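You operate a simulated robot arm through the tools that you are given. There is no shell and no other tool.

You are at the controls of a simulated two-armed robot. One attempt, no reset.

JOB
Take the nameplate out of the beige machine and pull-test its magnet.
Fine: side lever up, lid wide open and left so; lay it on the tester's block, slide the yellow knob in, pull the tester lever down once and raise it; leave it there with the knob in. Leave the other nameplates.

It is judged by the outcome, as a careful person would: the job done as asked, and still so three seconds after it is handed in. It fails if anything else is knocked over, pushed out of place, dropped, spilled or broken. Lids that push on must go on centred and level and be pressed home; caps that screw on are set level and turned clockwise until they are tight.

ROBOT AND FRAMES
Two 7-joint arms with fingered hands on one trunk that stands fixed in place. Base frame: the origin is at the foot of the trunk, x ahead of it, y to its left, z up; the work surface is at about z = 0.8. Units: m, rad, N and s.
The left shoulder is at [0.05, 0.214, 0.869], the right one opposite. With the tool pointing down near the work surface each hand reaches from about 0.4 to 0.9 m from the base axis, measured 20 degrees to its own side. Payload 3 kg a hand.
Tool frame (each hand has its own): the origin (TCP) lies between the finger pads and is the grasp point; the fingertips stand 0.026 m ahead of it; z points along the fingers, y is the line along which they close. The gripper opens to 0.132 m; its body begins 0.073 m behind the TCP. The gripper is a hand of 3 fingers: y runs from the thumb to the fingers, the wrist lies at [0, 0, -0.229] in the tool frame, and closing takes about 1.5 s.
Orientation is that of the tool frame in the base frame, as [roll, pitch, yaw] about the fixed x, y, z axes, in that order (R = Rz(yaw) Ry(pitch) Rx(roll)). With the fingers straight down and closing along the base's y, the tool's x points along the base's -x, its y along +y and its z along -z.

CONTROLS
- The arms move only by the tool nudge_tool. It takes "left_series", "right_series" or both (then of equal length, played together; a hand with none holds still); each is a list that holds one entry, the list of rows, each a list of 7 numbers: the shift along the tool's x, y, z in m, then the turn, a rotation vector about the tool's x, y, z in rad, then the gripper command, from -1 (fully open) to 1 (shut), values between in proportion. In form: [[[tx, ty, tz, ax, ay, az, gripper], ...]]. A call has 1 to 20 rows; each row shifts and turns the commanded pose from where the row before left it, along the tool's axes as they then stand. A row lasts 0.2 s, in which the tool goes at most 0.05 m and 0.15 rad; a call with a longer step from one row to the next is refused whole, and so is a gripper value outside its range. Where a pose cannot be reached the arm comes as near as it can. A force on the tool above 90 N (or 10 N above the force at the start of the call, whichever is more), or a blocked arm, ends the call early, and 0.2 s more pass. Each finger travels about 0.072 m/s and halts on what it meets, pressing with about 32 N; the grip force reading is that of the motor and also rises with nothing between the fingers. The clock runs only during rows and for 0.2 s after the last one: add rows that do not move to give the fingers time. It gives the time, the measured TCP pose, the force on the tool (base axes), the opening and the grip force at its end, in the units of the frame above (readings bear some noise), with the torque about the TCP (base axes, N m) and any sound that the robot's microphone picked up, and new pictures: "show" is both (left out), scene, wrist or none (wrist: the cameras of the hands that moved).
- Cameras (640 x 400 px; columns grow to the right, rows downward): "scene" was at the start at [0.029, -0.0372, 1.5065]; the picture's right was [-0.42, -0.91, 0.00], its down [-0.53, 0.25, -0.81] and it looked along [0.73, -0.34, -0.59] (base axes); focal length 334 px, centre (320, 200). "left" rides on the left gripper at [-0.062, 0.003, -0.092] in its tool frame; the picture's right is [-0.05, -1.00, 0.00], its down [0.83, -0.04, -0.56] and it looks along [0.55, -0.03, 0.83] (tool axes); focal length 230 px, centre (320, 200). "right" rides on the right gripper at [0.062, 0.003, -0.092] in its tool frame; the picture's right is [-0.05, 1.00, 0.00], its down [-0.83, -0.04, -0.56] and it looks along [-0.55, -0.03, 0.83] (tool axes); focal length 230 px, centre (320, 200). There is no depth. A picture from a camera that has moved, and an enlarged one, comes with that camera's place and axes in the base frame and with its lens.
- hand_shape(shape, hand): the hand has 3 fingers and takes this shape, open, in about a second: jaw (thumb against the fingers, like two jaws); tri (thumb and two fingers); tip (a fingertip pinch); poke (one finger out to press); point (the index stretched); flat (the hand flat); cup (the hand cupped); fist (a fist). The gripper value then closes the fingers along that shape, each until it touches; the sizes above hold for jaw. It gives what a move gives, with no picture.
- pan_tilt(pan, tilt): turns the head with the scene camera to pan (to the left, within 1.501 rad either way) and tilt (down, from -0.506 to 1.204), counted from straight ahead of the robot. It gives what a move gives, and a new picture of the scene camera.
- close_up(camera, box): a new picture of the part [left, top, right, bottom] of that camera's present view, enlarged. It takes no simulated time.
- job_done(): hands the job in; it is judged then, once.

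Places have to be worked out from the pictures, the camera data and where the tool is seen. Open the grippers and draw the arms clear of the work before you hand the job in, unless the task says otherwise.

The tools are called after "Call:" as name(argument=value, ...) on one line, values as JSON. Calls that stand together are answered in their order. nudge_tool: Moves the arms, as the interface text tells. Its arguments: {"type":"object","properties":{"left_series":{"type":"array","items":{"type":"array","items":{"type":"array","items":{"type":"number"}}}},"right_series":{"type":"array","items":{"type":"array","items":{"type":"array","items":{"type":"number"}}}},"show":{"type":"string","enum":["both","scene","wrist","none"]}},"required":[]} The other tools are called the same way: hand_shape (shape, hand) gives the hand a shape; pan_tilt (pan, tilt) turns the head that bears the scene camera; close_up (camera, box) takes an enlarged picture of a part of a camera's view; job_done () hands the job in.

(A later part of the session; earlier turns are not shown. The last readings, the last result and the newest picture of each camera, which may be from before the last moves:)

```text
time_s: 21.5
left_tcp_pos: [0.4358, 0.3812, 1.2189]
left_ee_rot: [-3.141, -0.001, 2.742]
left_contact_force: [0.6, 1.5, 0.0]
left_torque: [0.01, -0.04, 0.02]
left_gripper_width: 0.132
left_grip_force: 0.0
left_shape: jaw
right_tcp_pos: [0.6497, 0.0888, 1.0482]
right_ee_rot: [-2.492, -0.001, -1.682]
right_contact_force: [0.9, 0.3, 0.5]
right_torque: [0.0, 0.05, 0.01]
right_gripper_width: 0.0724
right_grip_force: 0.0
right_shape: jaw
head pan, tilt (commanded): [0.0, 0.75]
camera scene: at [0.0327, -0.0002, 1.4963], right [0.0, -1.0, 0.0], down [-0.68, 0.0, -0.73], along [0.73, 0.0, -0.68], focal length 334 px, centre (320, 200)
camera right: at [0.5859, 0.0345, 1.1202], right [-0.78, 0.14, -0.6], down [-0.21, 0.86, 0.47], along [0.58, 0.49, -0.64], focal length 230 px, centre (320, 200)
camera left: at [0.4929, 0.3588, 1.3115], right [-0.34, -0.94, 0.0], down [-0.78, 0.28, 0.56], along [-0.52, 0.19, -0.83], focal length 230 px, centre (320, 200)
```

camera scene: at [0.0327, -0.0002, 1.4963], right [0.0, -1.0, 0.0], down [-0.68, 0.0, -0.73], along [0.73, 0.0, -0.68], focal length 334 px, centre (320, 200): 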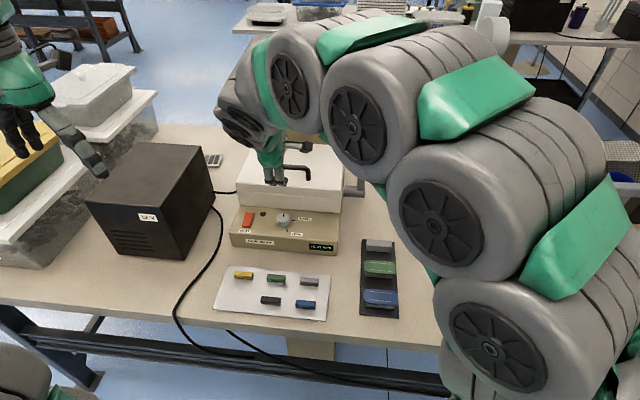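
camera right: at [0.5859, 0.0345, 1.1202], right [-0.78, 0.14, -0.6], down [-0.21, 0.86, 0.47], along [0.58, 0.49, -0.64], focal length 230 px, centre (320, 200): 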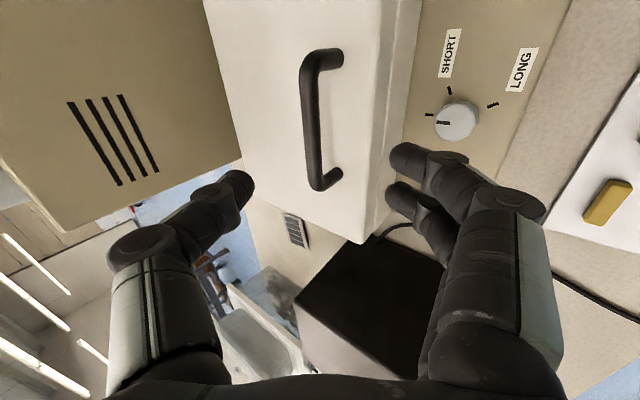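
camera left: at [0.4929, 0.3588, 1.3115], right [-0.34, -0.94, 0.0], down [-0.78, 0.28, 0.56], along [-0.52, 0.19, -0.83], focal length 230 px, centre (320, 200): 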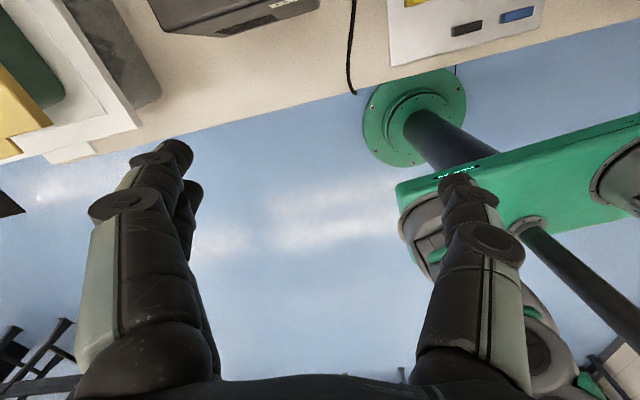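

The handle is right ahead. I narrow the jaws to ~5 cm and advance 9 cm so the bar lies between thumb and fingers, keeping the tips clear of the lid.

Call:
nudge_tool(right_series=[[[0.0016, -0.0017, 0.018, 0, 0, 0, 0.2], [0.0016, -0.0017, 0.018, 0, 0, 0, 0.24], [0.0016, -0.0017, 0.018, 0, 0, 0, 0.24], [0.0016, -0.0017, 0.018, 0, 0, 0, 0.24], [0.0016, -0.0017, 0.017, 0, 0, 0, 0.24], [0, 0, 0, 0, 0, 0, 0.24]]], show="wrist")

```text
time_s: 22.9
left_tcp_pos: [0.4352, 0.3799, 1.219]
left_ee_rot: [3.141, 0.0, 2.743]
left_contact_force: [0.0, 0.4, 0.7]
left_torque: [0.0, 0.01, 0.0]
left_gripper_width: 0.1318
left_grip_force: 0.0
left_shape: jaw
right_tcp_pos: [0.7113, 0.0723, 0.9832]
right_ee_rot: [-2.488, 0.0, -1.681]
right_contact_force: [-3.1, 0.7, 10.2]
right_torque: [0.1, 0.26, -0.01]
right_gripper_width: 0.0486
right_grip_force: 0.1
right_shape: jaw
head pan, tilt (commanded): [0.0, 0.75]
camera right: at [0.6464, 0.0181, 1.0561], right [-0.78, 0.14, -0.61], down [-0.21, 0.86, 0.47], along [0.59, 0.49, -0.64], focal length 230 px, centre (320, 200)
```

right: 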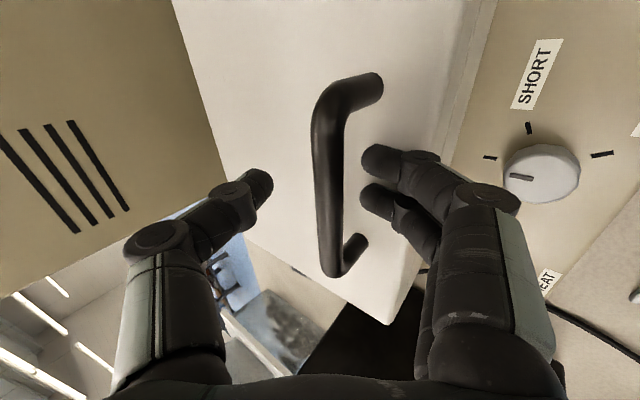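

A 10 N touch shows the fingertips just meeting the lid top. I back off 4 mm and close on the bar.

Call:
nudge_tool(right_series=[[[0, 0, -0.005, 0, 0, 0, 0.24], [0, 0, 0, 0, 0, 0, 0.5], [0, 0, 0, 0, 0, 0, 0.8], [0, 0, 0, 0, 0, 0, 1.0], [0, 0, 0, 0, 0, 0, 1.0], [0, 0, 0, 0, 0, 0, 1.0]]], show="wrist")

```text
time_s: 24.3
left_tcp_pos: [0.435, 0.381, 1.2184]
left_ee_rot: [3.141, 0.0, 2.739]
left_contact_force: [0.1, 0.2, -0.9]
left_torque: [0.0, 0.01, -0.01]
left_gripper_width: 0.1319
left_grip_force: 0.0
left_shape: jaw
right_tcp_pos: [0.7088, 0.073, 0.9869]
right_ee_rot: [-2.493, 0.0, -1.683]
right_contact_force: [15.2, 0.4, -10.3]
right_torque: [0.0, -0.04, 0.05]
right_gripper_width: 0.0
right_grip_force: 31.8
right_shape: jaw
head pan, tilt (commanded): [0.0, 0.75]
camera right: at [0.6442, 0.0181, 1.0595], right [-0.78, 0.14, -0.6], down [-0.21, 0.86, 0.47], along [0.58, 0.49, -0.64], focal length 230 px, centre (320, 200)
```

right: 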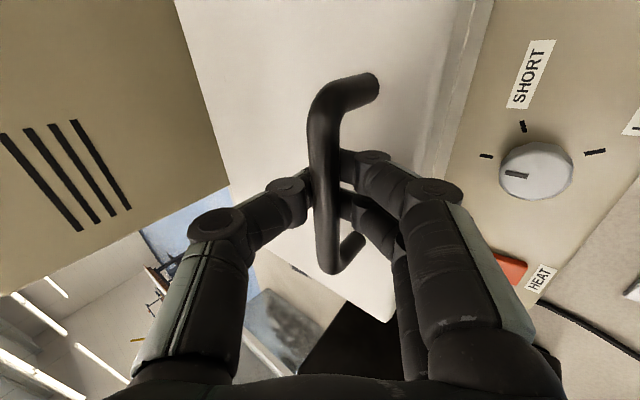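

The bar is held. I lift the lid along its hinge arc, first about 20°.

Call:
nudge_tool(right_series=[[[0, -0.0072, -0.0033, 0, 0, 0, 1.0], [0, -0.0072, -0.0033, 0, 0, 0, 1.0], [0, -0.0072, -0.0033, 0, 0, 0, 1.0], [0, -0.0072, -0.0033, 0, 0, 0, 1.0], [0, -0.0077, -0.002, 0, 0, 0, 1.0], [0, -0.0077, -0.002, 0, 0, 0, 1.0], [0, -0.0077, -0.002, 0, 0, 0, 1.0], [0, -0.0077, -0.002, 0, 0, 0, 1.0], [0, 0, 0, 0, 0, 0, 1.0]]], show="both")

```text
time_s: 26.3
left_tcp_pos: [0.4363, 0.3798, 1.2182]
left_ee_rot: [3.141, -0.001, 2.743]
left_contact_force: [0.0, -0.7, -0.7]
left_torque: [-0.04, -0.01, -0.06]
left_gripper_width: 0.1319
left_grip_force: 0.0
left_shape: jaw
right_tcp_pos: [0.7427, 0.0697, 1.0416]
right_ee_rot: [-2.492, 0.0, -1.682]
right_contact_force: [15.1, -4.3, -20.6]
right_torque: [-0.01, 0.01, 0.0]
right_gripper_width: 0.0001
right_grip_force: 31.9
right_shape: jaw
head pan, tilt (commanded): [0.0, 0.75]
camera scene: at [0.0333, -0.0003, 1.4963], right [0.0, -1.0, 0.0], down [-0.68, 0.0, -0.73], along [0.73, 0.0, -0.68], focal length 334 px, centre (320, 200)
camera right: at [0.6785, 0.0146, 1.1133], right [-0.78, 0.14, -0.6], down [-0.21, 0.86, 0.47], along [0.58, 0.49, -0.64], focal length 230 px, centre (320, 200)
```

scene: 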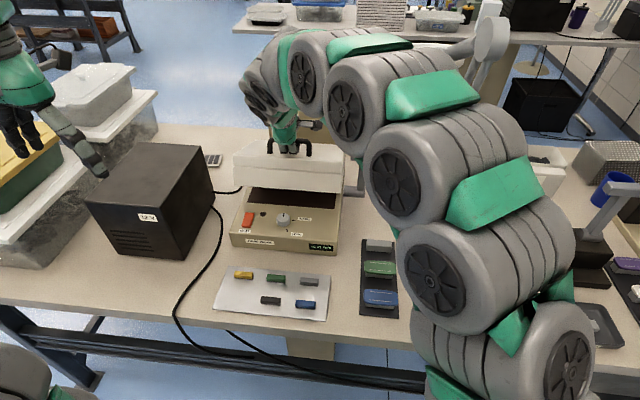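
right: 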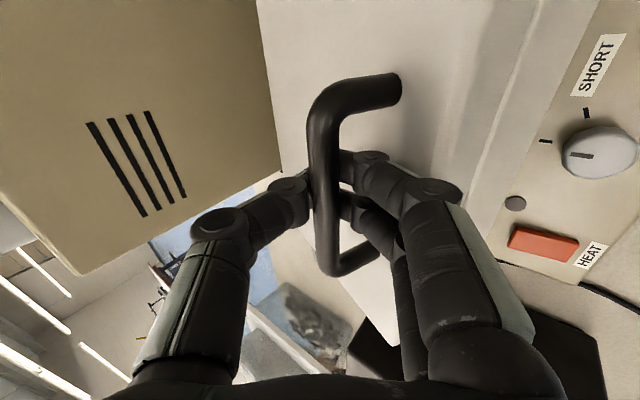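

The whole white shell is the lid and it's lifting. I look closer before continuing.

Call:
close_up(camera="scene", box=[210, 100, 370, 260])

```text
2.50 times, centred on (290, 180) of scene
camera zoom: at [0.0333, -0.0003, 1.4963], right [0.0, -1.0, 0.0], down [-0.68, 0.0, -0.73], along [0.73, 0.0, -0.68], focal length 835 px, centre (395, 250)
```

zoom: 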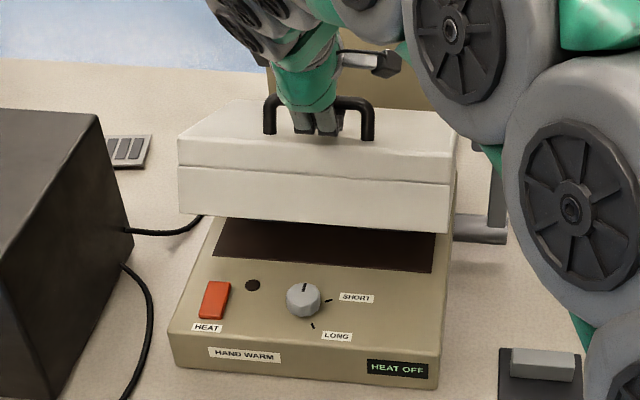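

The measured motion fits a hinge near (x′ 0.877, z 0.90) and the lid is ~20° open. I continue to about 38°.

Call:
nudge_tool(right_series=[[[0, -0.00825, -0.0008, 0, 0, 0, 1.0], [0, -0.00825, -0.0008, 0, 0, 0, 1.0], [0, -0.00825, -0.0008, 0, 0, 0, 1.0], [0, -0.00825, -0.0008, 0, 0, 0, 1.0], [0, -0.00825, 0.0006, 0, 0, 0, 1.0], [0, -0.00825, 0.0006, 0, 0, 0, 1.0], [0, -0.00825, 0.0006, 0, 0, 0, 1.0], [0, 0, 0, 0, 0, 0, 1.0]]], show="both")

```text
time_s: 28.1
left_tcp_pos: [0.4359, 0.38, 1.2201]
left_ee_rot: [3.14, 0.0, 2.743]
left_contact_force: [-0.4, -0.5, -0.4]
left_torque: [0.02, -0.01, -0.01]
left_gripper_width: 0.1319
left_grip_force: 0.0
left_shape: jaw
right_tcp_pos: [0.7865, 0.0648, 1.0753]
right_ee_rot: [-2.493, 0.001, -1.684]
right_contact_force: [11.1, -6.9, -32.6]
right_torque: [-0.06, 0.34, 0.0]
right_gripper_width: 0.0001
right_grip_force: 31.9
right_shape: jaw
head pan, tilt (commanded): [0.0, 0.75]
camera scene: at [0.0334, -0.0003, 1.4963], right [0.0, -1.0, 0.0], down [-0.68, 0.0, -0.73], along [0.73, 0.0, -0.68], focal length 334 px, centre (320, 200)
camera right: at [0.7224, 0.0099, 1.1477], right [-0.79, 0.14, -0.6], down [-0.21, 0.86, 0.47], along [0.58, 0.49, -0.65], focal length 230 px, centre (320, 200)
```

scene: 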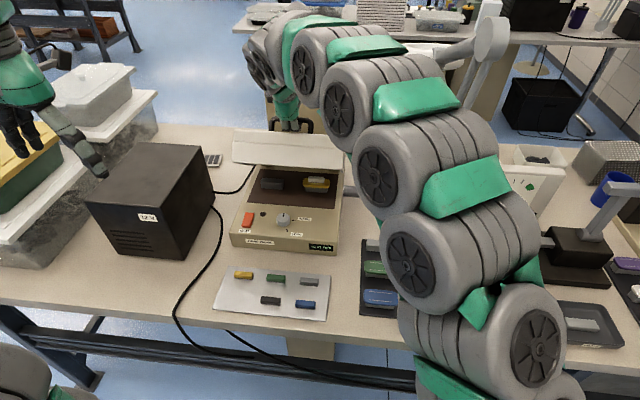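
right: 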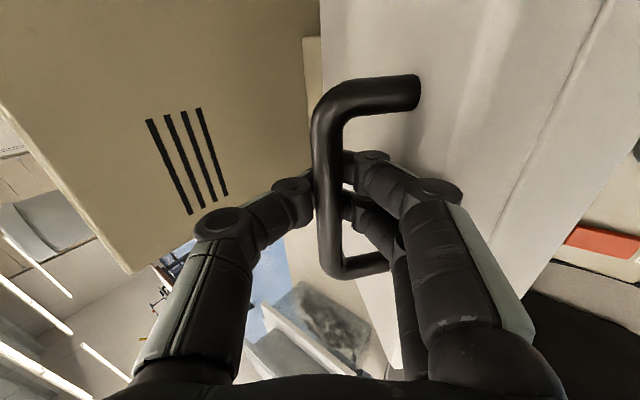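

The inside shows now: two support blocks and a yellow nameplate at the right one. I look closely.

Call:
close_up(camera="scene", box=[215, 110, 365, 260])

```text
2.67 times, centred on (290, 185) of scene
camera zoom: at [0.0334, -0.0003, 1.4963], right [0.0, -1.0, 0.0], down [-0.68, 0.0, -0.73], along [0.73, 0.0, -0.68], focal length 891 px, centre (400, 240)
```

zoom: 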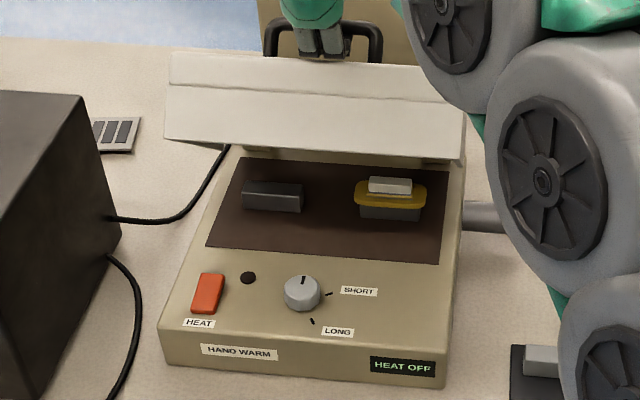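

The target is the yellow nameplate, lying magnet-up on the right block at about (0.774, 0.01, 0.88). While the right hand holds the lid at ~37°, I pitch the left hand to point forward, fingers closed, to push the lid on from inside.

Call:
nudge_tool(left_series=[[[0, 0, 0, 0, 0, -0.145, -0.5], [0, 0, 0, 0, 0, -0.145, 0], [0, 0, 0, 0, -0.139, 0, 0.5], [0, 0, 0, 0, -0.139, 0, 1], [0, 0, 0, 0, -0.139, 0, 1], [0, 0, 0, 0, -0.139, 0, 1], [0, 0, 0, 0, -0.139, 0, 1], [0, 0, 0, 0, -0.139, 0, 1], [0, 0, 0, 0, -0.139, 0, 1], [0, 0, 0, 0, -0.139, 0, 1], [0, 0, 0, 0, -0.139, 0, 1]]], show="both")

```text
time_s: 30.5
left_tcp_pos: [0.4346, 0.3711, 1.2106]
left_ee_rot: [-3.109, 1.169, 3.035]
left_contact_force: [-0.1, -0.2, -0.4]
left_torque: [0.01, 0.01, -0.01]
left_gripper_width: 0.0001
left_grip_force: 32.0
left_shape: jaw
left hand out of reach, approached as far as the arm can: row 11
right_tcp_pos: [0.7882, 0.0653, 1.0748]
right_ee_rot: [-2.493, -0.001, -1.681]
right_contact_force: [13.0, -10.9, -35.1]
right_torque: [-0.11, 0.17, 0.0]
right_gripper_width: 0.0001
right_grip_force: 32.2
right_shape: jaw
head pan, tilt (commanded): [0.0, 0.75]
camera scene: at [0.0334, -0.0004, 1.4963], right [0.0, -1.0, 0.0], down [-0.68, 0.0, -0.73], along [0.73, 0.0, -0.68], focal length 334 px, centre (320, 200)
camera left: at [0.3733, 0.3834, 1.303], right [-0.11, -0.99, 0.06], down [-0.84, 0.06, -0.55], along [0.54, -0.11, -0.84], focal length 230 px, centre (320, 200)
```

scene: 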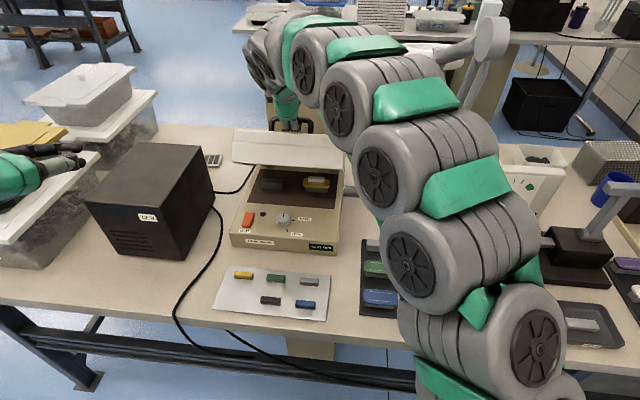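
left: 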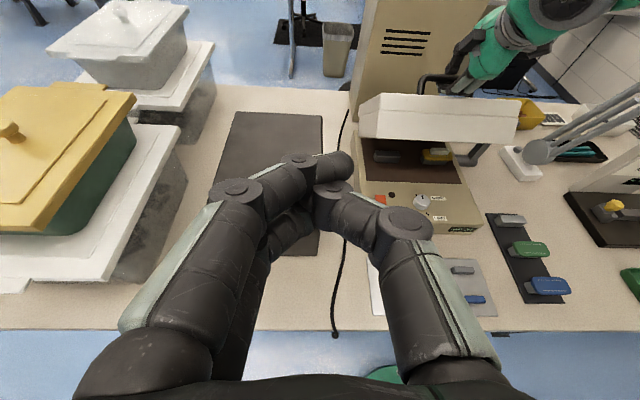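

The left camera now gives a fine view of machine and lid. I bring the left hand forward to just ahead of the lid's front edge, left of the right hand.

Call:
nudge_tool(left_series=[[[0.0085, -0.019, 0.0318, 0, 0, 0, 1], [0.0085, -0.019, 0.0318, 0, 0, 0, 1], [0.0085, -0.019, 0.0318, 0, 0, 0, 1], [0.0085, -0.019, 0.0318, 0, 0, 0, 1], [0.0085, -0.019, 0.0318, 0, 0, 0, 1], [0.0085, -0.019, 0.0318, 0, 0, 0, 1], [0.0085, -0.019, 0.0318, 0, 0, 0, 1], [0.0085, -0.019, 0.0318, 0, 0, 0, 1], [0, 0, 0, 0, 0, 0, 1]]], show="both")

```text
time_s: 32.5
left_tcp_pos: [0.5869, 0.3023, 1.167]
left_ee_rot: [3.131, 1.244, 3.028]
left_contact_force: [0.9, 0.4, -0.1]
left_torque: [0.05, 0.03, -0.01]
left_gripper_width: 0.0002
left_grip_force: 31.3
left_shape: jaw
left hand out of reach, approached as far as the arm can: row 1, 2, 3, 4, 5, 6, 7, 8
right_tcp_pos: [0.7862, 0.0652, 1.0751]
right_ee_rot: [-2.493, -0.001, -1.683]
right_contact_force: [14.6, -8.6, -33.7]
right_torque: [-0.04, -0.05, -0.02]
right_gripper_width: 0.0
right_grip_force: 31.8
right_shape: jaw
head pan, tilt (commanded): [0.0, 0.75]
camera scene: at [0.0335, -0.0003, 1.4963], right [0.0, -1.0, 0.0], down [-0.68, 0.0, -0.73], along [0.73, 0.0, -0.68], focal length 334 px, centre (320, 200)
camera left: at [0.518, 0.3114, 1.2558], right [-0.08, -1.0, 0.05], down [-0.79, 0.04, -0.61], along [0.6, -0.09, -0.79], focal length 230 px, centre (320, 200)
```

scene: 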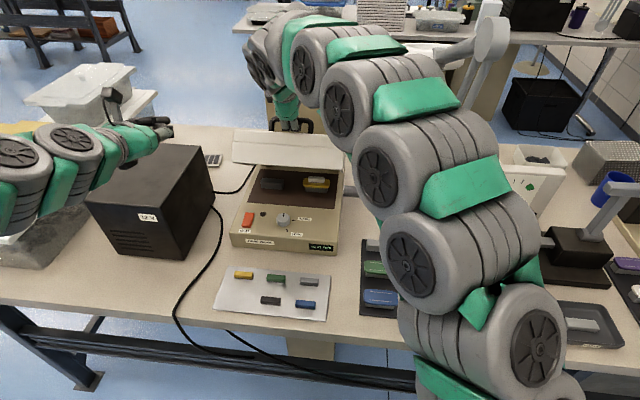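
left: 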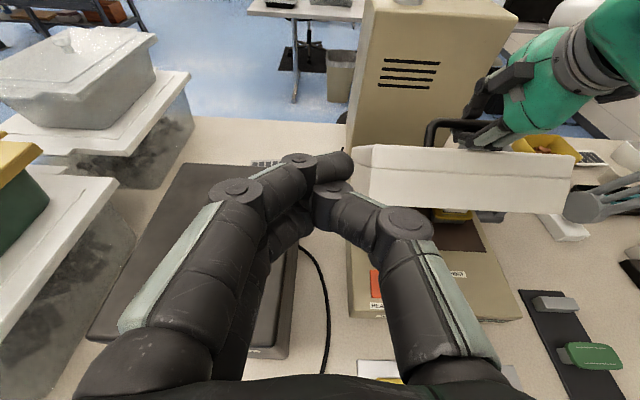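

The nearly horizontal left pose is at a joint limit. I pitch the left hand down to about 45° instead, which suits pushing the lid's underside equally well, and see where it settles.

Call:
nudge_tool(left_series=[[[0, 0, 0, 0, 0.14, 0, 1], [0, 0, 0, 0, 0.14, 0, 1], [0, 0, 0, 0, 0.14, 0, 1], [0, 0, 0, 0, 0, 0, 1], [0, 0, 0, 0, 0, 0, 1]]], show="both")

```text
time_s: 33.7
left_tcp_pos: [0.5868, 0.3042, 1.1659]
left_ee_rot: [3.139, 0.829, 3.032]
left_contact_force: [0.0, -0.6, 0.7]
left_torque: [-0.02, 0.0, -0.03]
left_gripper_width: 0.0001
left_grip_force: 32.1
left_shape: jaw
right_tcp_pos: [0.7875, 0.0652, 1.076]
right_ee_rot: [-2.492, 0.001, -1.683]
right_contact_force: [14.6, -7.0, -34.0]
right_torque: [-0.02, -0.07, 0.0]
right_gripper_width: 0.0001
right_grip_force: 32.3
right_shape: jaw
head pan, tilt (commanded): [0.0, 0.75]
camera scene: at [0.0335, -0.0003, 1.4963], right [0.0, -1.0, 0.0], down [-0.68, 0.0, -0.73], along [0.73, 0.0, -0.68], focal length 334 px, centre (320, 200)
camera left: at [0.5596, 0.3084, 1.2754], right [-0.07, -1.0, 0.04], down [-0.97, 0.06, -0.24], along [0.23, -0.05, -0.97], focal length 230 px, centre (320, 200)
```

scene: 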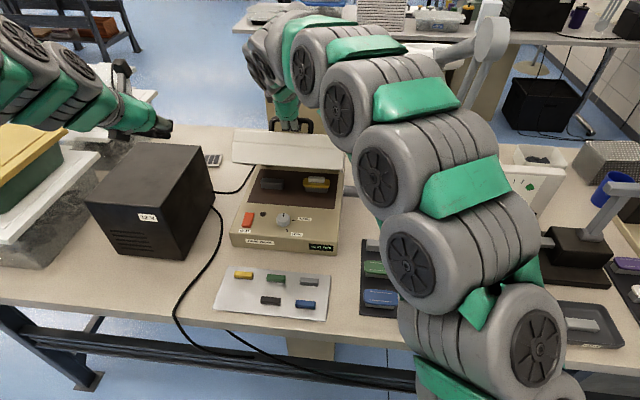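
left: 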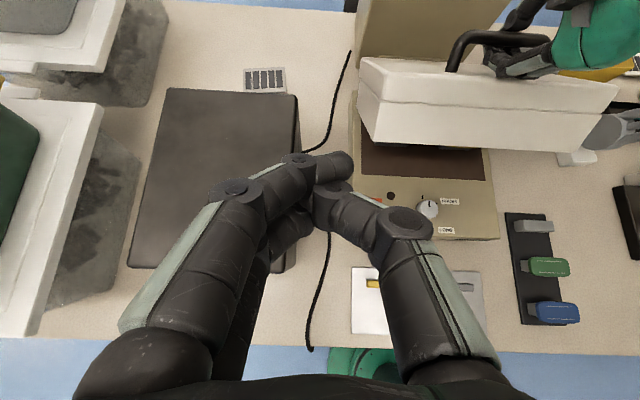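

Good: the 45° pose is held. I move right and down to just ahead of the lid's front rim.

Call:
nudge_tool(left_series=[[[0.0107, -0.0259, 0.0227, 0, 0, 0, 1], [0.0107, -0.0259, 0.0227, 0, 0, 0, 1], [0.0107, -0.0259, 0.0227, 0, 0, 0, 1], [0.0107, -0.0259, 0.0227, 0, 0, 0, 1], [0.0107, -0.0259, 0.0227, 0, 0, 0, 1], [0, 0, 0, 0, 0, 0, 1]]], show="both")

```text
time_s: 35.1
left_tcp_pos: [0.6208, 0.1683, 1.0514]
left_ee_rot: [-3.141, 0.828, 3.031]
left_contact_force: [-0.1, 0.3, -0.3]
left_torque: [0.02, 0.0, 0.01]
left_gripper_width: 0.0
left_grip_force: 31.9
left_shape: jaw
right_tcp_pos: [0.7877, 0.0661, 1.0756]
right_ee_rot: [-2.492, 0.001, -1.682]
right_contact_force: [15.4, -7.3, -33.8]
right_torque: [-0.05, -0.06, -0.03]
right_gripper_width: 0.0
right_grip_force: 31.6
right_shape: jaw
head pan, tilt (commanded): [0.0, 0.75]
camera scene: at [0.0335, -0.0003, 1.4963], right [0.0, -1.0, 0.0], down [-0.68, 0.0, -0.73], along [0.73, 0.0, -0.68], focal length 334 px, centre (320, 200)
camera left: at [0.5941, 0.1738, 1.1589], right [-0.08, -1.0, 0.04], down [-0.97, 0.06, -0.24], along [0.23, -0.06, -0.97], focal length 230 px, centre (320, 200)
```

scene: 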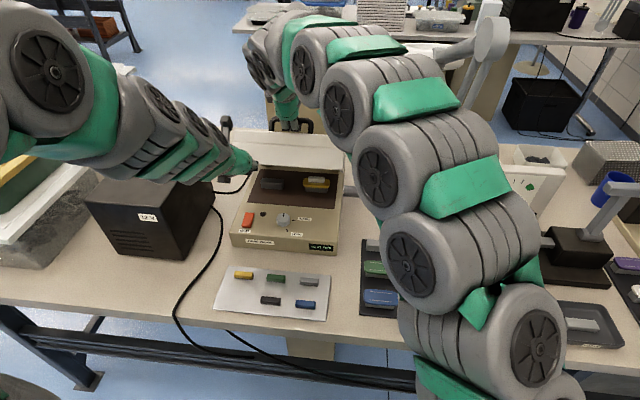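
left: 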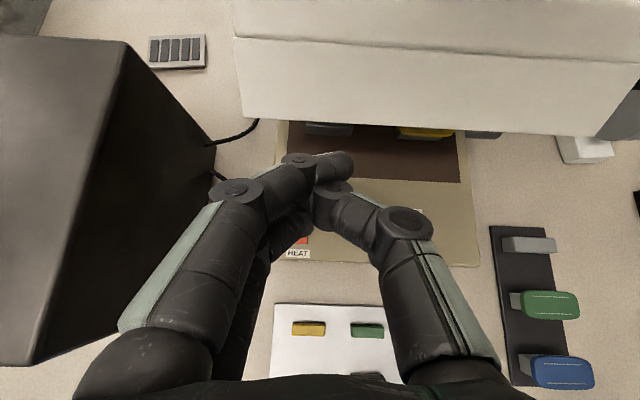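

The lid's front rim lies about 0.09 m ahead. I slide the closed left fingers down and under the rim, left of the nameplate.

Call:
nudge_tool(left_series=[[[0.006, 0.0005, 0.0234, 0, 0, 0, 1], [0.006, 0.0005, 0.0234, 0, 0, 0, 1], [0.006, 0.0005, 0.0234, 0, 0, 0, 1], [0.006, 0.0005, 0.0234, 0, 0, 0, 1], [0.006, 0.0005, 0.0234, 0, 0, 0, 1], [0.006, 0.0005, 0.0234, 0, 0, 0, 1], [0, 0, 0, 0, 0, 0, 1]]], show="both")

```text
time_s: 36.7
left_tcp_pos: [0.6979, 0.1635, 0.9295]
left_ee_rot: [3.141, 0.828, 3.032]
left_contact_force: [0.8, -0.5, 0.1]
left_torque: [-0.04, -0.01, 0.03]
left_gripper_width: 0.0
left_grip_force: 31.8
left_shape: jaw
right_tcp_pos: [0.7882, 0.0658, 1.076]
right_ee_rot: [-2.491, -0.001, -1.683]
right_contact_force: [15.6, -7.2, -34.1]
right_torque: [-0.01, -0.07, -0.01]
right_gripper_width: 0.0
right_grip_force: 32.1
right_shape: jaw
head pan, tilt (commanded): [0.0, 0.75]
camera scene: at [0.0335, -0.0003, 1.4963], right [0.0, -1.0, 0.0], down [-0.68, 0.0, -0.73], along [0.73, 0.0, -0.68], focal length 334 px, centre (320, 200)
camera left: at [0.6714, 0.1692, 1.0369], right [-0.07, -1.0, 0.04], down [-0.97, 0.06, -0.24], along [0.23, -0.05, -0.97], focal length 230 px, centre (320, 200)
```

scene: 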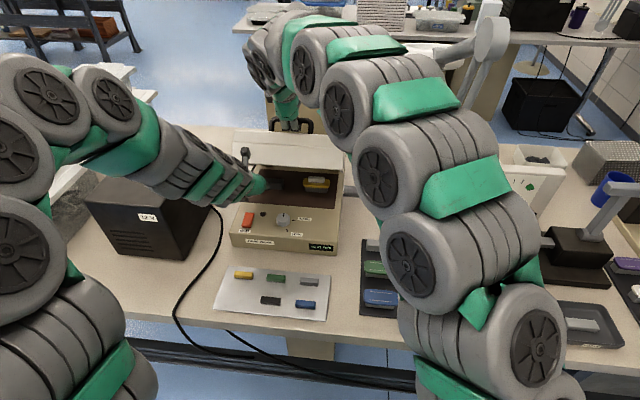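
left: 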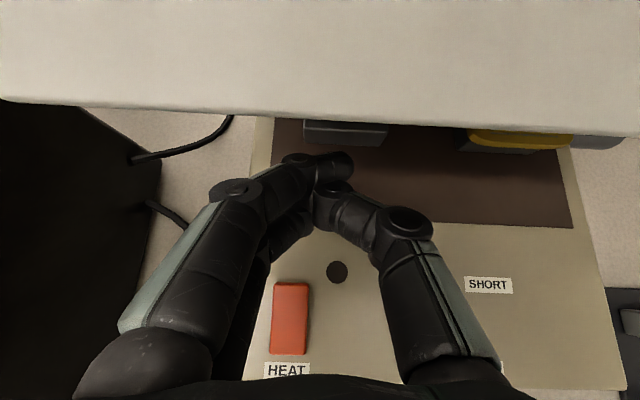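

Fingers are under the rim without contact. I raise the left hand gently until it takes up the lid.

Call:
nudge_tool(left_series=[[[-0.0103, 0, -0.003, 0, 0, 0, 1], [-0.0103, 0, -0.003, 0, 0, 0, 1], [-0.0103, 0, -0.003, 0, 0, 0, 1], [0, 0, 0, 0, 0, 0, 1]]], show="wrist")

```text
time_s: 37.7
left_tcp_pos: [0.7136, 0.1616, 0.9587]
left_ee_rot: [3.141, 0.828, 3.03]
left_contact_force: [-2.3, 2.2, -2.4]
left_torque: [-0.15, -0.15, 0.08]
left_gripper_width: 0.0
left_grip_force: 31.7
left_shape: jaw
right_tcp_pos: [0.7862, 0.0649, 1.0755]
right_ee_rot: [-2.491, 0.0, -1.683]
right_contact_force: [20.6, -6.2, -32.5]
right_torque: [-0.03, -0.14, -0.03]
right_gripper_width: 0.0
right_grip_force: 32.2
right_shape: jaw
head pan, tilt (commanded): [0.0, 0.75]
camera left: at [0.6861, 0.1669, 1.067], right [-0.07, -1.0, 0.04], down [-0.97, 0.06, -0.24], along [0.23, -0.06, -0.97], focal length 230 px, centre (320, 200)
```

left: 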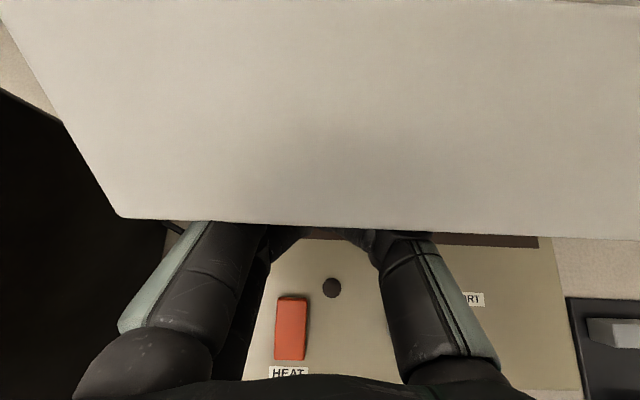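

Contact is made. I now move both hands together along their arcs to ~50°.

Call:
nudge_tool(left_series=[[[-0.0068, 0, -0.0017, 0, 0, 0, 1], [-0.0068, 0, -0.0017, 0, 0, 0, 1], [-0.0068, 0, -0.0017, 0, 0, 0, 1], [-0.0068, 0, -0.0017, 0, 0, 0, 1], [-0.0068, 0, -0.0017, 0, 0, 0, 1], [-0.0068, 0, -0.0017, 0, 0, 0, 1], [0, 0, 0, 0, 0, 0, 1]]], right_series=[[[0, -0.0067, 0.0016, 0, 0, 0, 1], [0, -0.0067, 0.0016, 0, 0, 0, 1], [0, -0.0067, 0.0016, 0, 0, 0, 1], [0, -0.0067, 0.0016, 0, 0, 0, 1], [0, -0.0067, 0.0016, 0, 0, 0, 1], [0, -0.0067, 0.0016, 0, 0, 0, 1], [0, 0, 0, 0, 0, 0, 1]]], show="both")

```text
time_s: 39.3
left_tcp_pos: [0.7315, 0.1594, 0.9954]
left_ee_rot: [3.141, 0.828, 3.03]
left_contact_force: [-6.4, -2.6, -17.0]
left_torque: [-0.44, -0.44, 0.24]
left_gripper_width: 0.0001
left_grip_force: 31.4
left_shape: jaw
right_tcp_pos: [0.8249, 0.061, 1.0935]
right_ee_rot: [-2.491, 0.001, -1.682]
right_contact_force: [5.7, 1.4, -7.6]
right_torque: [0.23, 2.34, -0.11]
right_gripper_width: 0.0
right_grip_force: 31.8
right_shape: jaw
head pan, tilt (commanded): [0.0, 0.75]
camera scene: at [0.033, -0.0001, 1.4963], right [0.0, -1.0, 0.0], down [-0.68, 0.0, -0.73], along [0.73, 0.0, -0.68], focal length 334 px, centre (320, 200)
camera right: at [0.7607, 0.006, 1.1659], right [-0.78, 0.14, -0.6], down [-0.21, 0.86, 0.47], along [0.58, 0.49, -0.64], focal length 230 px, centre (320, 200)
camera left: at [0.7054, 0.1655, 1.1034], right [-0.07, -1.0, 0.04], down [-0.97, 0.06, -0.24], along [0.23, -0.06, -0.97], focal length 230 px, centre (320, 200)
```

scene: 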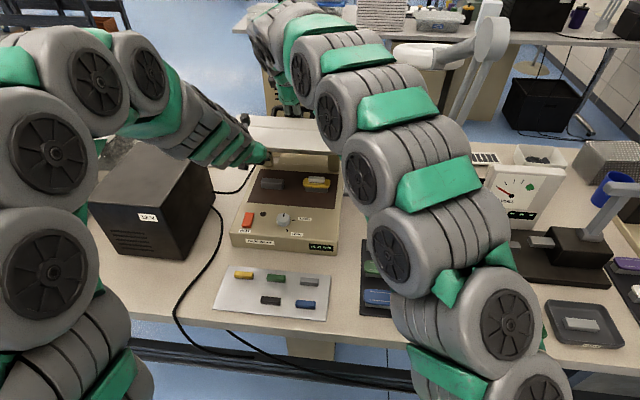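
right: 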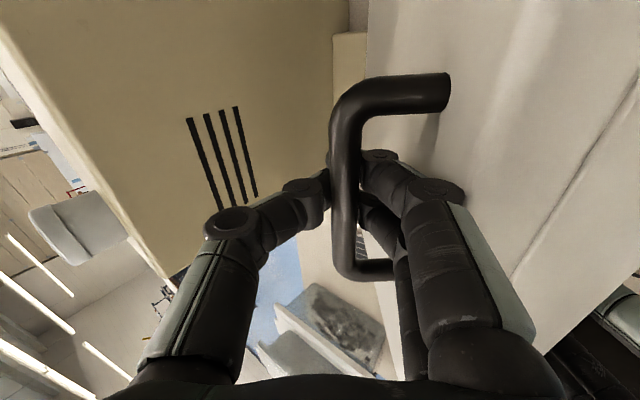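
left: 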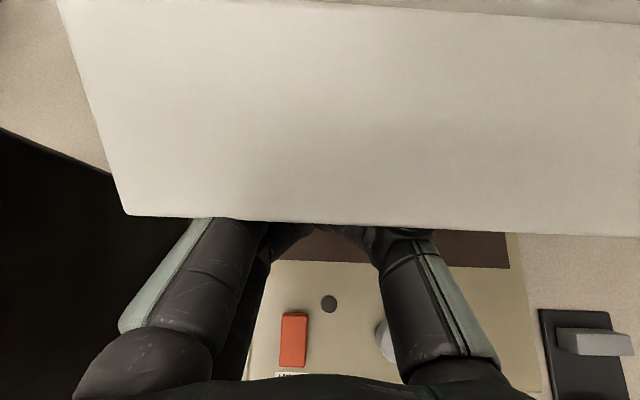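

The left hand now carries the lid. I open the right jaws slightly and back the right hand straight out off the handle.

Call:
nudge_tool(right_series=[[[0, 0, 0, 0, 0, 0, 0.6], [0, 0, 0, 0, 0, 0, 0.4], [0, 0, 0, 0, 0, 0, 0.4], [0, 0, -0.015, 0, 0, 0, 0.4], [0, 0, -0.02, 0, 0, 0, 0.4], [0, 0, -0.03, 0, 0, 0, 0.4], [0, 0, -0.03, 0, 0, 0, 0.4]]], show="both")

```text
time_s: 40.9
left_tcp_pos: [0.7337, 0.1608, 0.9968]
left_ee_rot: [-3.141, 0.833, 3.032]
left_contact_force: [-1.7, 0.1, -0.8]
left_torque: [-0.02, -0.07, 0.03]
left_gripper_width: 0.0
left_grip_force: 32.6
left_shape: jaw
right_tcp_pos: [0.7676, 0.0681, 1.1688]
right_ee_rot: [-2.492, 0.001, -1.68]
right_contact_force: [0.0, 0.7, 0.0]
right_torque: [0.05, 0.01, 0.02]
right_gripper_width: 0.039
right_grip_force: 0.0
right_shape: jaw
head pan, tilt (commanded): [0.0, 0.75]
camera scene: at [0.0326, -0.0002, 1.4963], right [0.0, -1.0, 0.0], down [-0.68, 0.0, -0.73], along [0.73, 0.0, -0.68], focal length 334 px, centre (320, 200)
camera right: at [0.7042, 0.0134, 1.2412], right [-0.78, 0.14, -0.6], down [-0.21, 0.86, 0.47], along [0.58, 0.49, -0.65], focal length 230 px, centre (320, 200)
```

scene: 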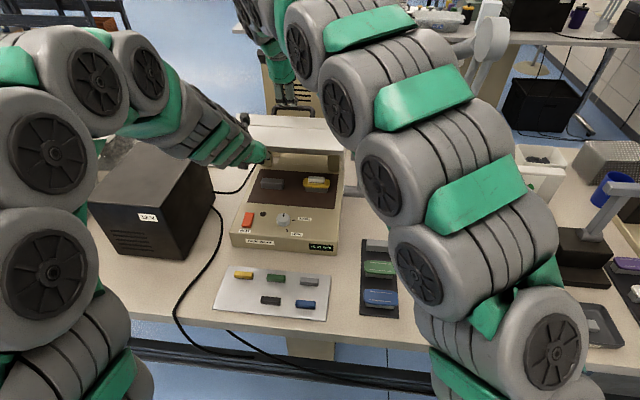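
right: 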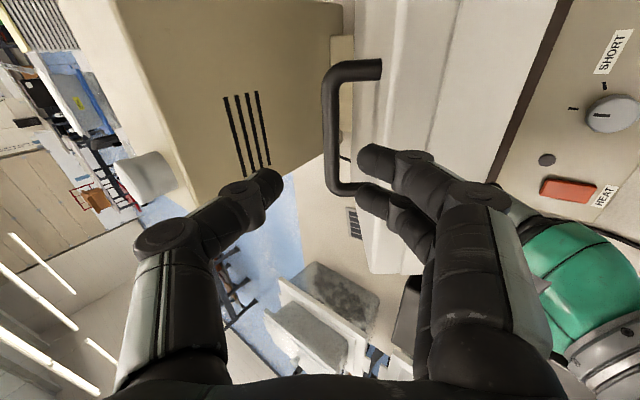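

The lid now stays by itself (left force ≈ 1 N). I draw the right hand away to the right while the left pushes the lid on toward vertical.

Call:
nudge_tool(left_series=[[[-0.0128, 0, -0.0015, 0, 0, 0, 1], [-0.0128, 0, -0.0015, 0, 0, 0, 1], [-0.0107, 0, 0.0014, 0, 0, 0, 1], [-0.0107, 0, 0.0014, 0, 0, 0, 1], [-0.0107, 0, 0.0014, 0, 0, 0, 1], [-0.0107, 0, 0.0014, 0, 0, 0, 1], [0, 0, 0, 0, 0, 0, 1]]], right_series=[[[0.02, 0, -0.03, 0, 0, 0, 0], [0.035, 0, -0.02, 0, 0, 0, 0], [0.035, 0, -0.02, 0, 0, 0, 0], [0.035, 0, -0.02, 0, 0, 0, 0], [0.035, 0, -0.02, 0, 0, 0, 0], [0.035, 0, -0.02, 0, 0, 0, 0], [0, 0, 0, 0, 0, 0, 0]]], show="both")

```text
time_s: 42.5
left_tcp_pos: [0.7788, 0.1552, 1.0425]
left_ee_rot: [3.141, 0.831, 3.032]
left_contact_force: [-1.1, 0.0, 0.1]
left_torque: [-0.02, -0.02, 0.04]
left_gripper_width: 0.0
left_grip_force: 31.8
left_shape: jaw
right_tcp_pos: [0.6689, -0.1194, 1.2736]
right_ee_rot: [-2.49, 0.002, -1.68]
right_contact_force: [-0.3, 0.0, 0.4]
right_torque: [0.0, 0.0, 0.02]
right_gripper_width: 0.0653
right_grip_force: 0.0
right_shape: jaw
head pan, tilt (commanded): [0.0, 0.75]
camera scene: at [0.0327, -0.0002, 1.4963], right [0.0, -1.0, 0.0], down [-0.68, 0.0, -0.73], along [0.73, 0.0, -0.68], focal length 334 px, centre (320, 200)
camera right: at [0.6036, -0.1741, 1.3457], right [-0.78, 0.14, -0.6], down [-0.21, 0.86, 0.47], along [0.58, 0.49, -0.64], focal length 230 px, centre (320, 200)
camera left: at [0.7527, 0.1602, 1.1516], right [-0.07, -1.0, 0.04], down [-0.97, 0.06, -0.24], along [0.23, -0.06, -0.97], focal length 230 px, centre (320, 200)
```

scene: 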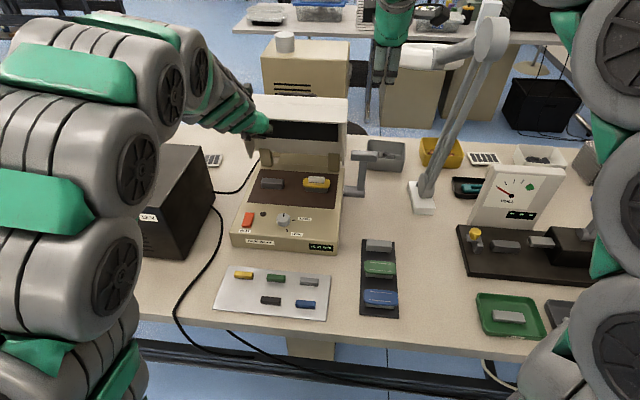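
right: 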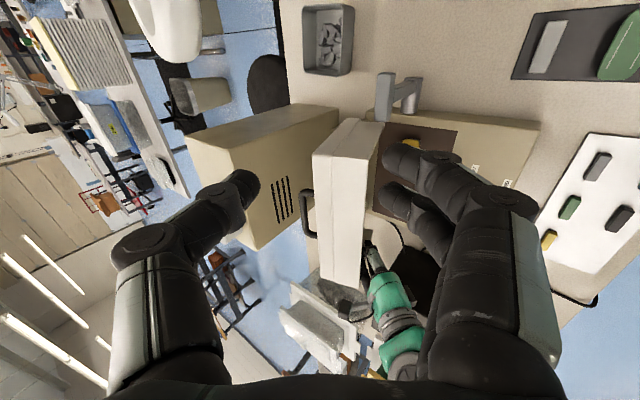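
left: 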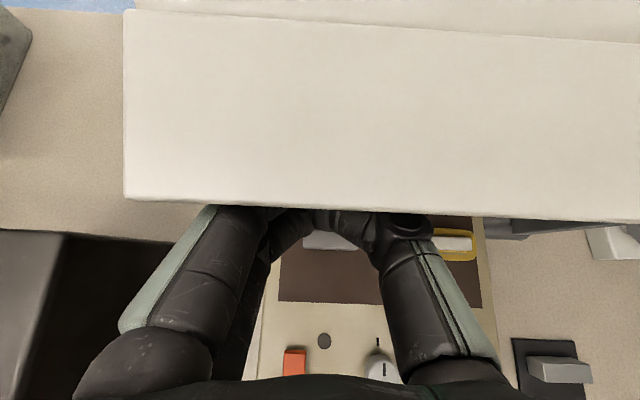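

The lid is past 70° and holds itself. I keep pushing with the left hand past vertical toward its stop.

Call:
nudge_tool(left_series=[[[-0.0103, 0, 0.0042, 0, 0, 0, 1], [-0.0103, 0, 0.0042, 0, 0, 0, 1], [-0.0103, 0, 0.0042, 0, 0, 0, 1], [-0.0103, 0, 0.0042, 0, 0, 0, 1], [-0.0085, 0, 0.0068, 0, 0, 0, 1], [-0.0085, 0, 0.0068, 0, 0, 0, 1], [-0.0085, 0, 0.0068, 0, 0, 0, 1], [-0.0085, 0, 0.0068, 0, 0, 0, 1], [0, 0, 0, 0, 0, 0, 1]]], show="both")

```text
time_s: 44.5
left_tcp_pos: [0.8619, 0.1466, 1.0718]
left_ee_rot: [3.141, 0.833, 3.033]
left_contact_force: [-5.7, 4.3, 5.6]
left_torque: [-0.13, -0.1, -0.03]
left_gripper_width: 0.0
left_grip_force: 31.1
left_shape: jaw
right_tcp_pos: [0.6687, -0.1191, 1.2745]
right_ee_rot: [-2.49, 0.001, -1.682]
right_contact_force: [0.3, -0.3, 0.3]
right_torque: [0.0, -0.04, 0.01]
right_gripper_width: 0.0656
right_grip_force: 0.0
right_shape: jaw
head pan, tilt (commanded): [0.0, 0.75]
camera scene: at [0.0325, -0.0001, 1.4963], right [0.0, -1.0, 0.0], down [-0.68, 0.0, -0.73], along [0.73, 0.0, -0.68], focal length 334 px, centre (320, 200)
camera left: at [0.8354, 0.1523, 1.179], right [-0.07, -1.0, 0.04], down [-0.97, 0.06, -0.24], along [0.24, -0.06, -0.97], focal length 230 px, centre (320, 200)
```

scene: 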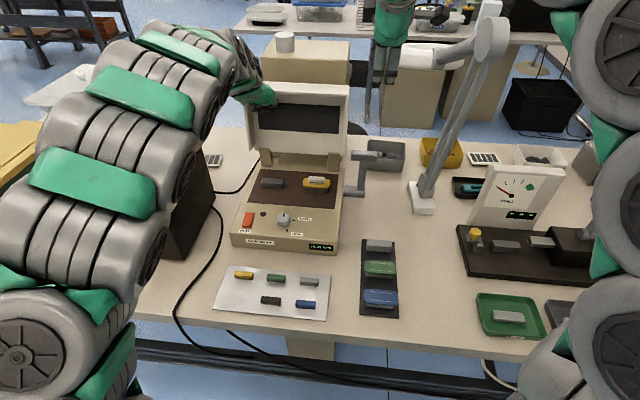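
left: 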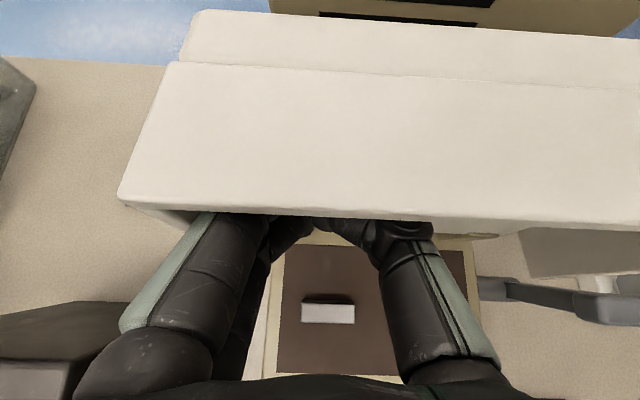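

The lid is around vertical or a bit beyond. I push further until resistance shows.

Call:
nudge_tool(left_series=[[[-0.0074, 0, 0.0081, 0, 0, 0, 1], [-0.0074, 0, 0.0081, 0, 0, 0, 1], [-0.0067, 0, 0.0088, 0, 0, 0, 1], [-0.0067, 0, 0.0088, 0, 0, 0, 1], [-0.0067, 0, 0.0088, 0, 0, 0, 1], [0, 0, 0, 0, 0, 0, 1]]], show="both")

```text
time_s: 44.9
left_tcp_pos: [0.8672, 0.145, 1.0681]
left_ee_rot: [-3.137, 0.815, 3.031]
left_contact_force: [-64.9, 7.6, 15.9]
left_torque: [-0.71, -0.76, 0.48]
left_gripper_width: 0.0
left_grip_force: 32.1
left_shape: jaw
right_tcp_pos: [0.6674, -0.1186, 1.2749]
right_ee_rot: [-2.49, -0.001, -1.68]
right_contact_force: [0.0, -0.7, 0.8]
right_torque: [-0.04, 0.03, -0.01]
right_gripper_width: 0.0652
right_grip_force: 0.1
right_shape: jaw
head pan, tilt (commanded): [0.0, 0.75]
stopped in row 2 (left hand): the force on the tool passed its limit at 109 N (the readings are from after the stop); the commanded pose is now the measured one
camera scene: at [0.0311, 0.0, 1.4963], right [0.0, -1.0, 0.0], down [-0.68, 0.0, -0.73], along [0.73, 0.0, -0.68], focal length 334 px, centre (320, 200)
camera left: at [0.8423, 0.1497, 1.177], right [-0.08, -1.0, 0.04], down [-0.97, 0.07, -0.22], along [0.22, -0.06, -0.97], focal length 230 px, centre (320, 200)
```

scene: 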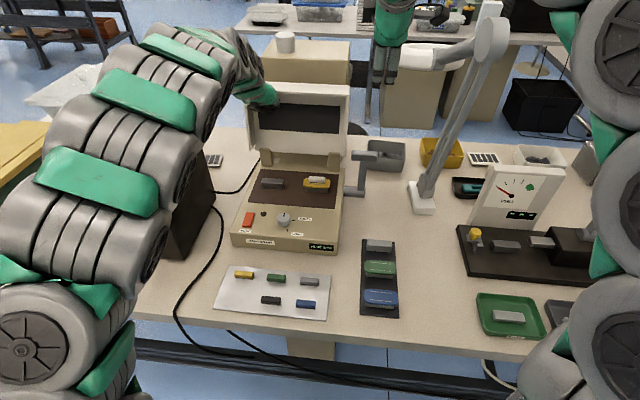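
left: 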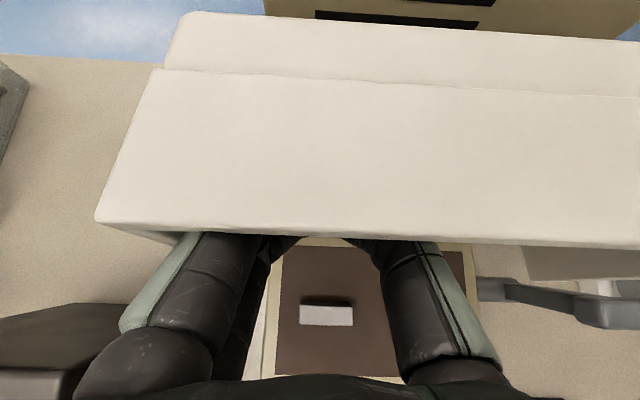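

That was the lid's stop (force spike, lid upright/open). I retreat the left hand straight back and check that the lid stays.

Call:
nudge_tool(left_series=[[[0.01, 0, -0.011, 0, 0, 0, 1], [0.02, 0, -0.022, 0, 0, 0, 1], [0.02, 0, -0.03, 0, 0, 0, 1], [0.01, 0, -0.04, 0, 0, 0, 1], [0.0, 0.015, -0.04, 0, 0, 0, 1], [0.0, 0.02, -0.04, 0, 0, 0, 1], [0, 0.02, -0.04, 0, 0, 0, 1], [0, 0, 0, 0, 0, 0, 1]]], show="both")

```text
time_s: 46.7
left_tcp_pos: [0.672, 0.2218, 1.1754]
left_ee_rot: [-3.139, 0.817, 3.03]
left_contact_force: [-0.3, -0.5, 0.7]
left_torque: [-0.02, 0.02, 0.01]
left_gripper_width: 0.0001
left_grip_force: 32.1
left_shape: jaw
right_tcp_pos: [0.6693, -0.1196, 1.2735]
right_ee_rot: [-2.491, -0.001, -1.683]
right_contact_force: [0.8, 0.2, 0.1]
right_torque: [0.01, 0.01, -0.01]
right_gripper_width: 0.0652
right_grip_force: 0.0
right_shape: jaw
head pan, tilt (commanded): [0.0, 0.75]
camera scene: at [0.0327, -0.0002, 1.4963], right [0.0, -1.0, 0.0], down [-0.68, 0.0, -0.73], along [0.73, 0.0, -0.68], focal length 334 px, centre (320, 200)
camera left: at [0.6473, 0.228, 1.2844], right [-0.08, -1.0, 0.04], down [-0.97, 0.07, -0.23], along [0.22, -0.06, -0.97], focal length 230 px, centre (320, 200)
```

scene: 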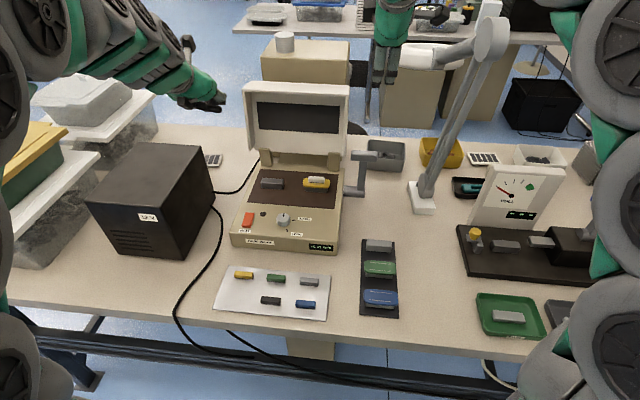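
left: 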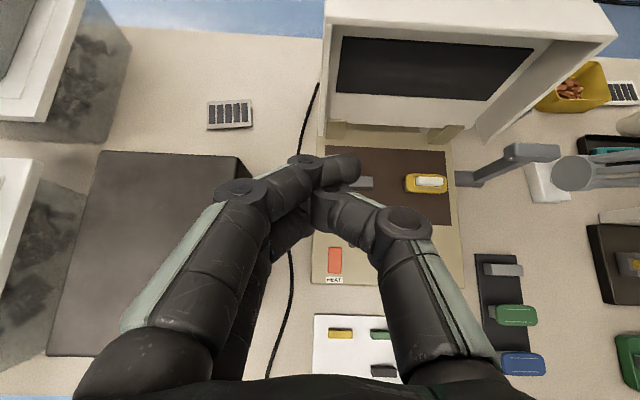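

The lid stands open by itself. I look closely at lid angle, machine position and the nameplate.

Call:
close_up(camera="scene", box=[215, 70, 395, 260])

Call:
close_up(camera="left", box=[300, 0, 640, 240])

Call:
close_up(camera="scene", box=[240, 160, 350, 230])

```text
2.11 times, centred on (305, 165) of scene
camera zoom: at [0.0327, -0.0002, 1.4963], right [0.0, -1.0, 0.0], down [-0.68, 0.0, -0.73], along [0.73, 0.0, -0.68], focal length 704 px, centre (352, 274)
```

zoom: 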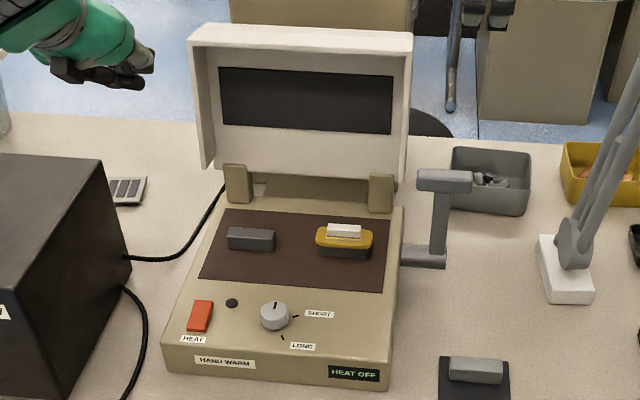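

```text
1.67 times, centred on (470, 120) of left
camera zoom: at [0.6473, 0.228, 1.2844], right [-0.08, -1.0, 0.04], down [-0.97, 0.07, -0.23], along [0.22, -0.06, -0.97], focal length 384 px, centre (70, 333)
```

zoom: 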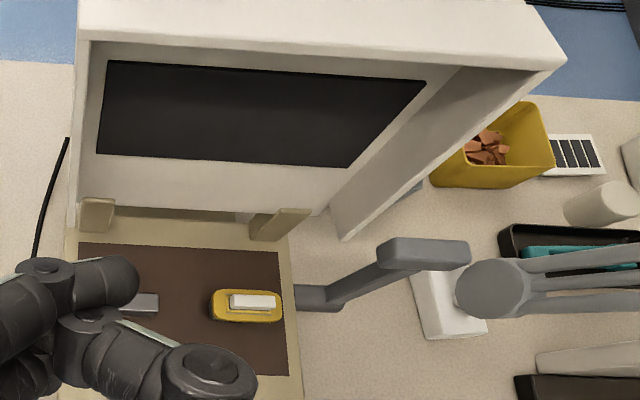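

```text
5.71 times, centred on (295, 195) of scene
camera zoom: at [0.0327, -0.0002, 1.4963], right [0.0, -1.0, 0.0], down [-0.68, 0.0, -0.73], along [0.73, 0.0, -0.68], focal length 1909 px, centre (463, 229)
```

zoom: 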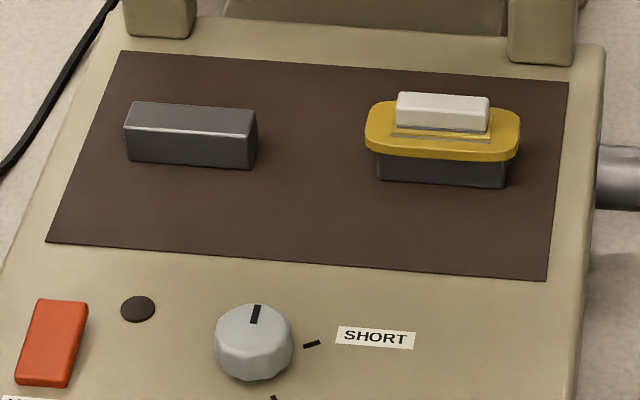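

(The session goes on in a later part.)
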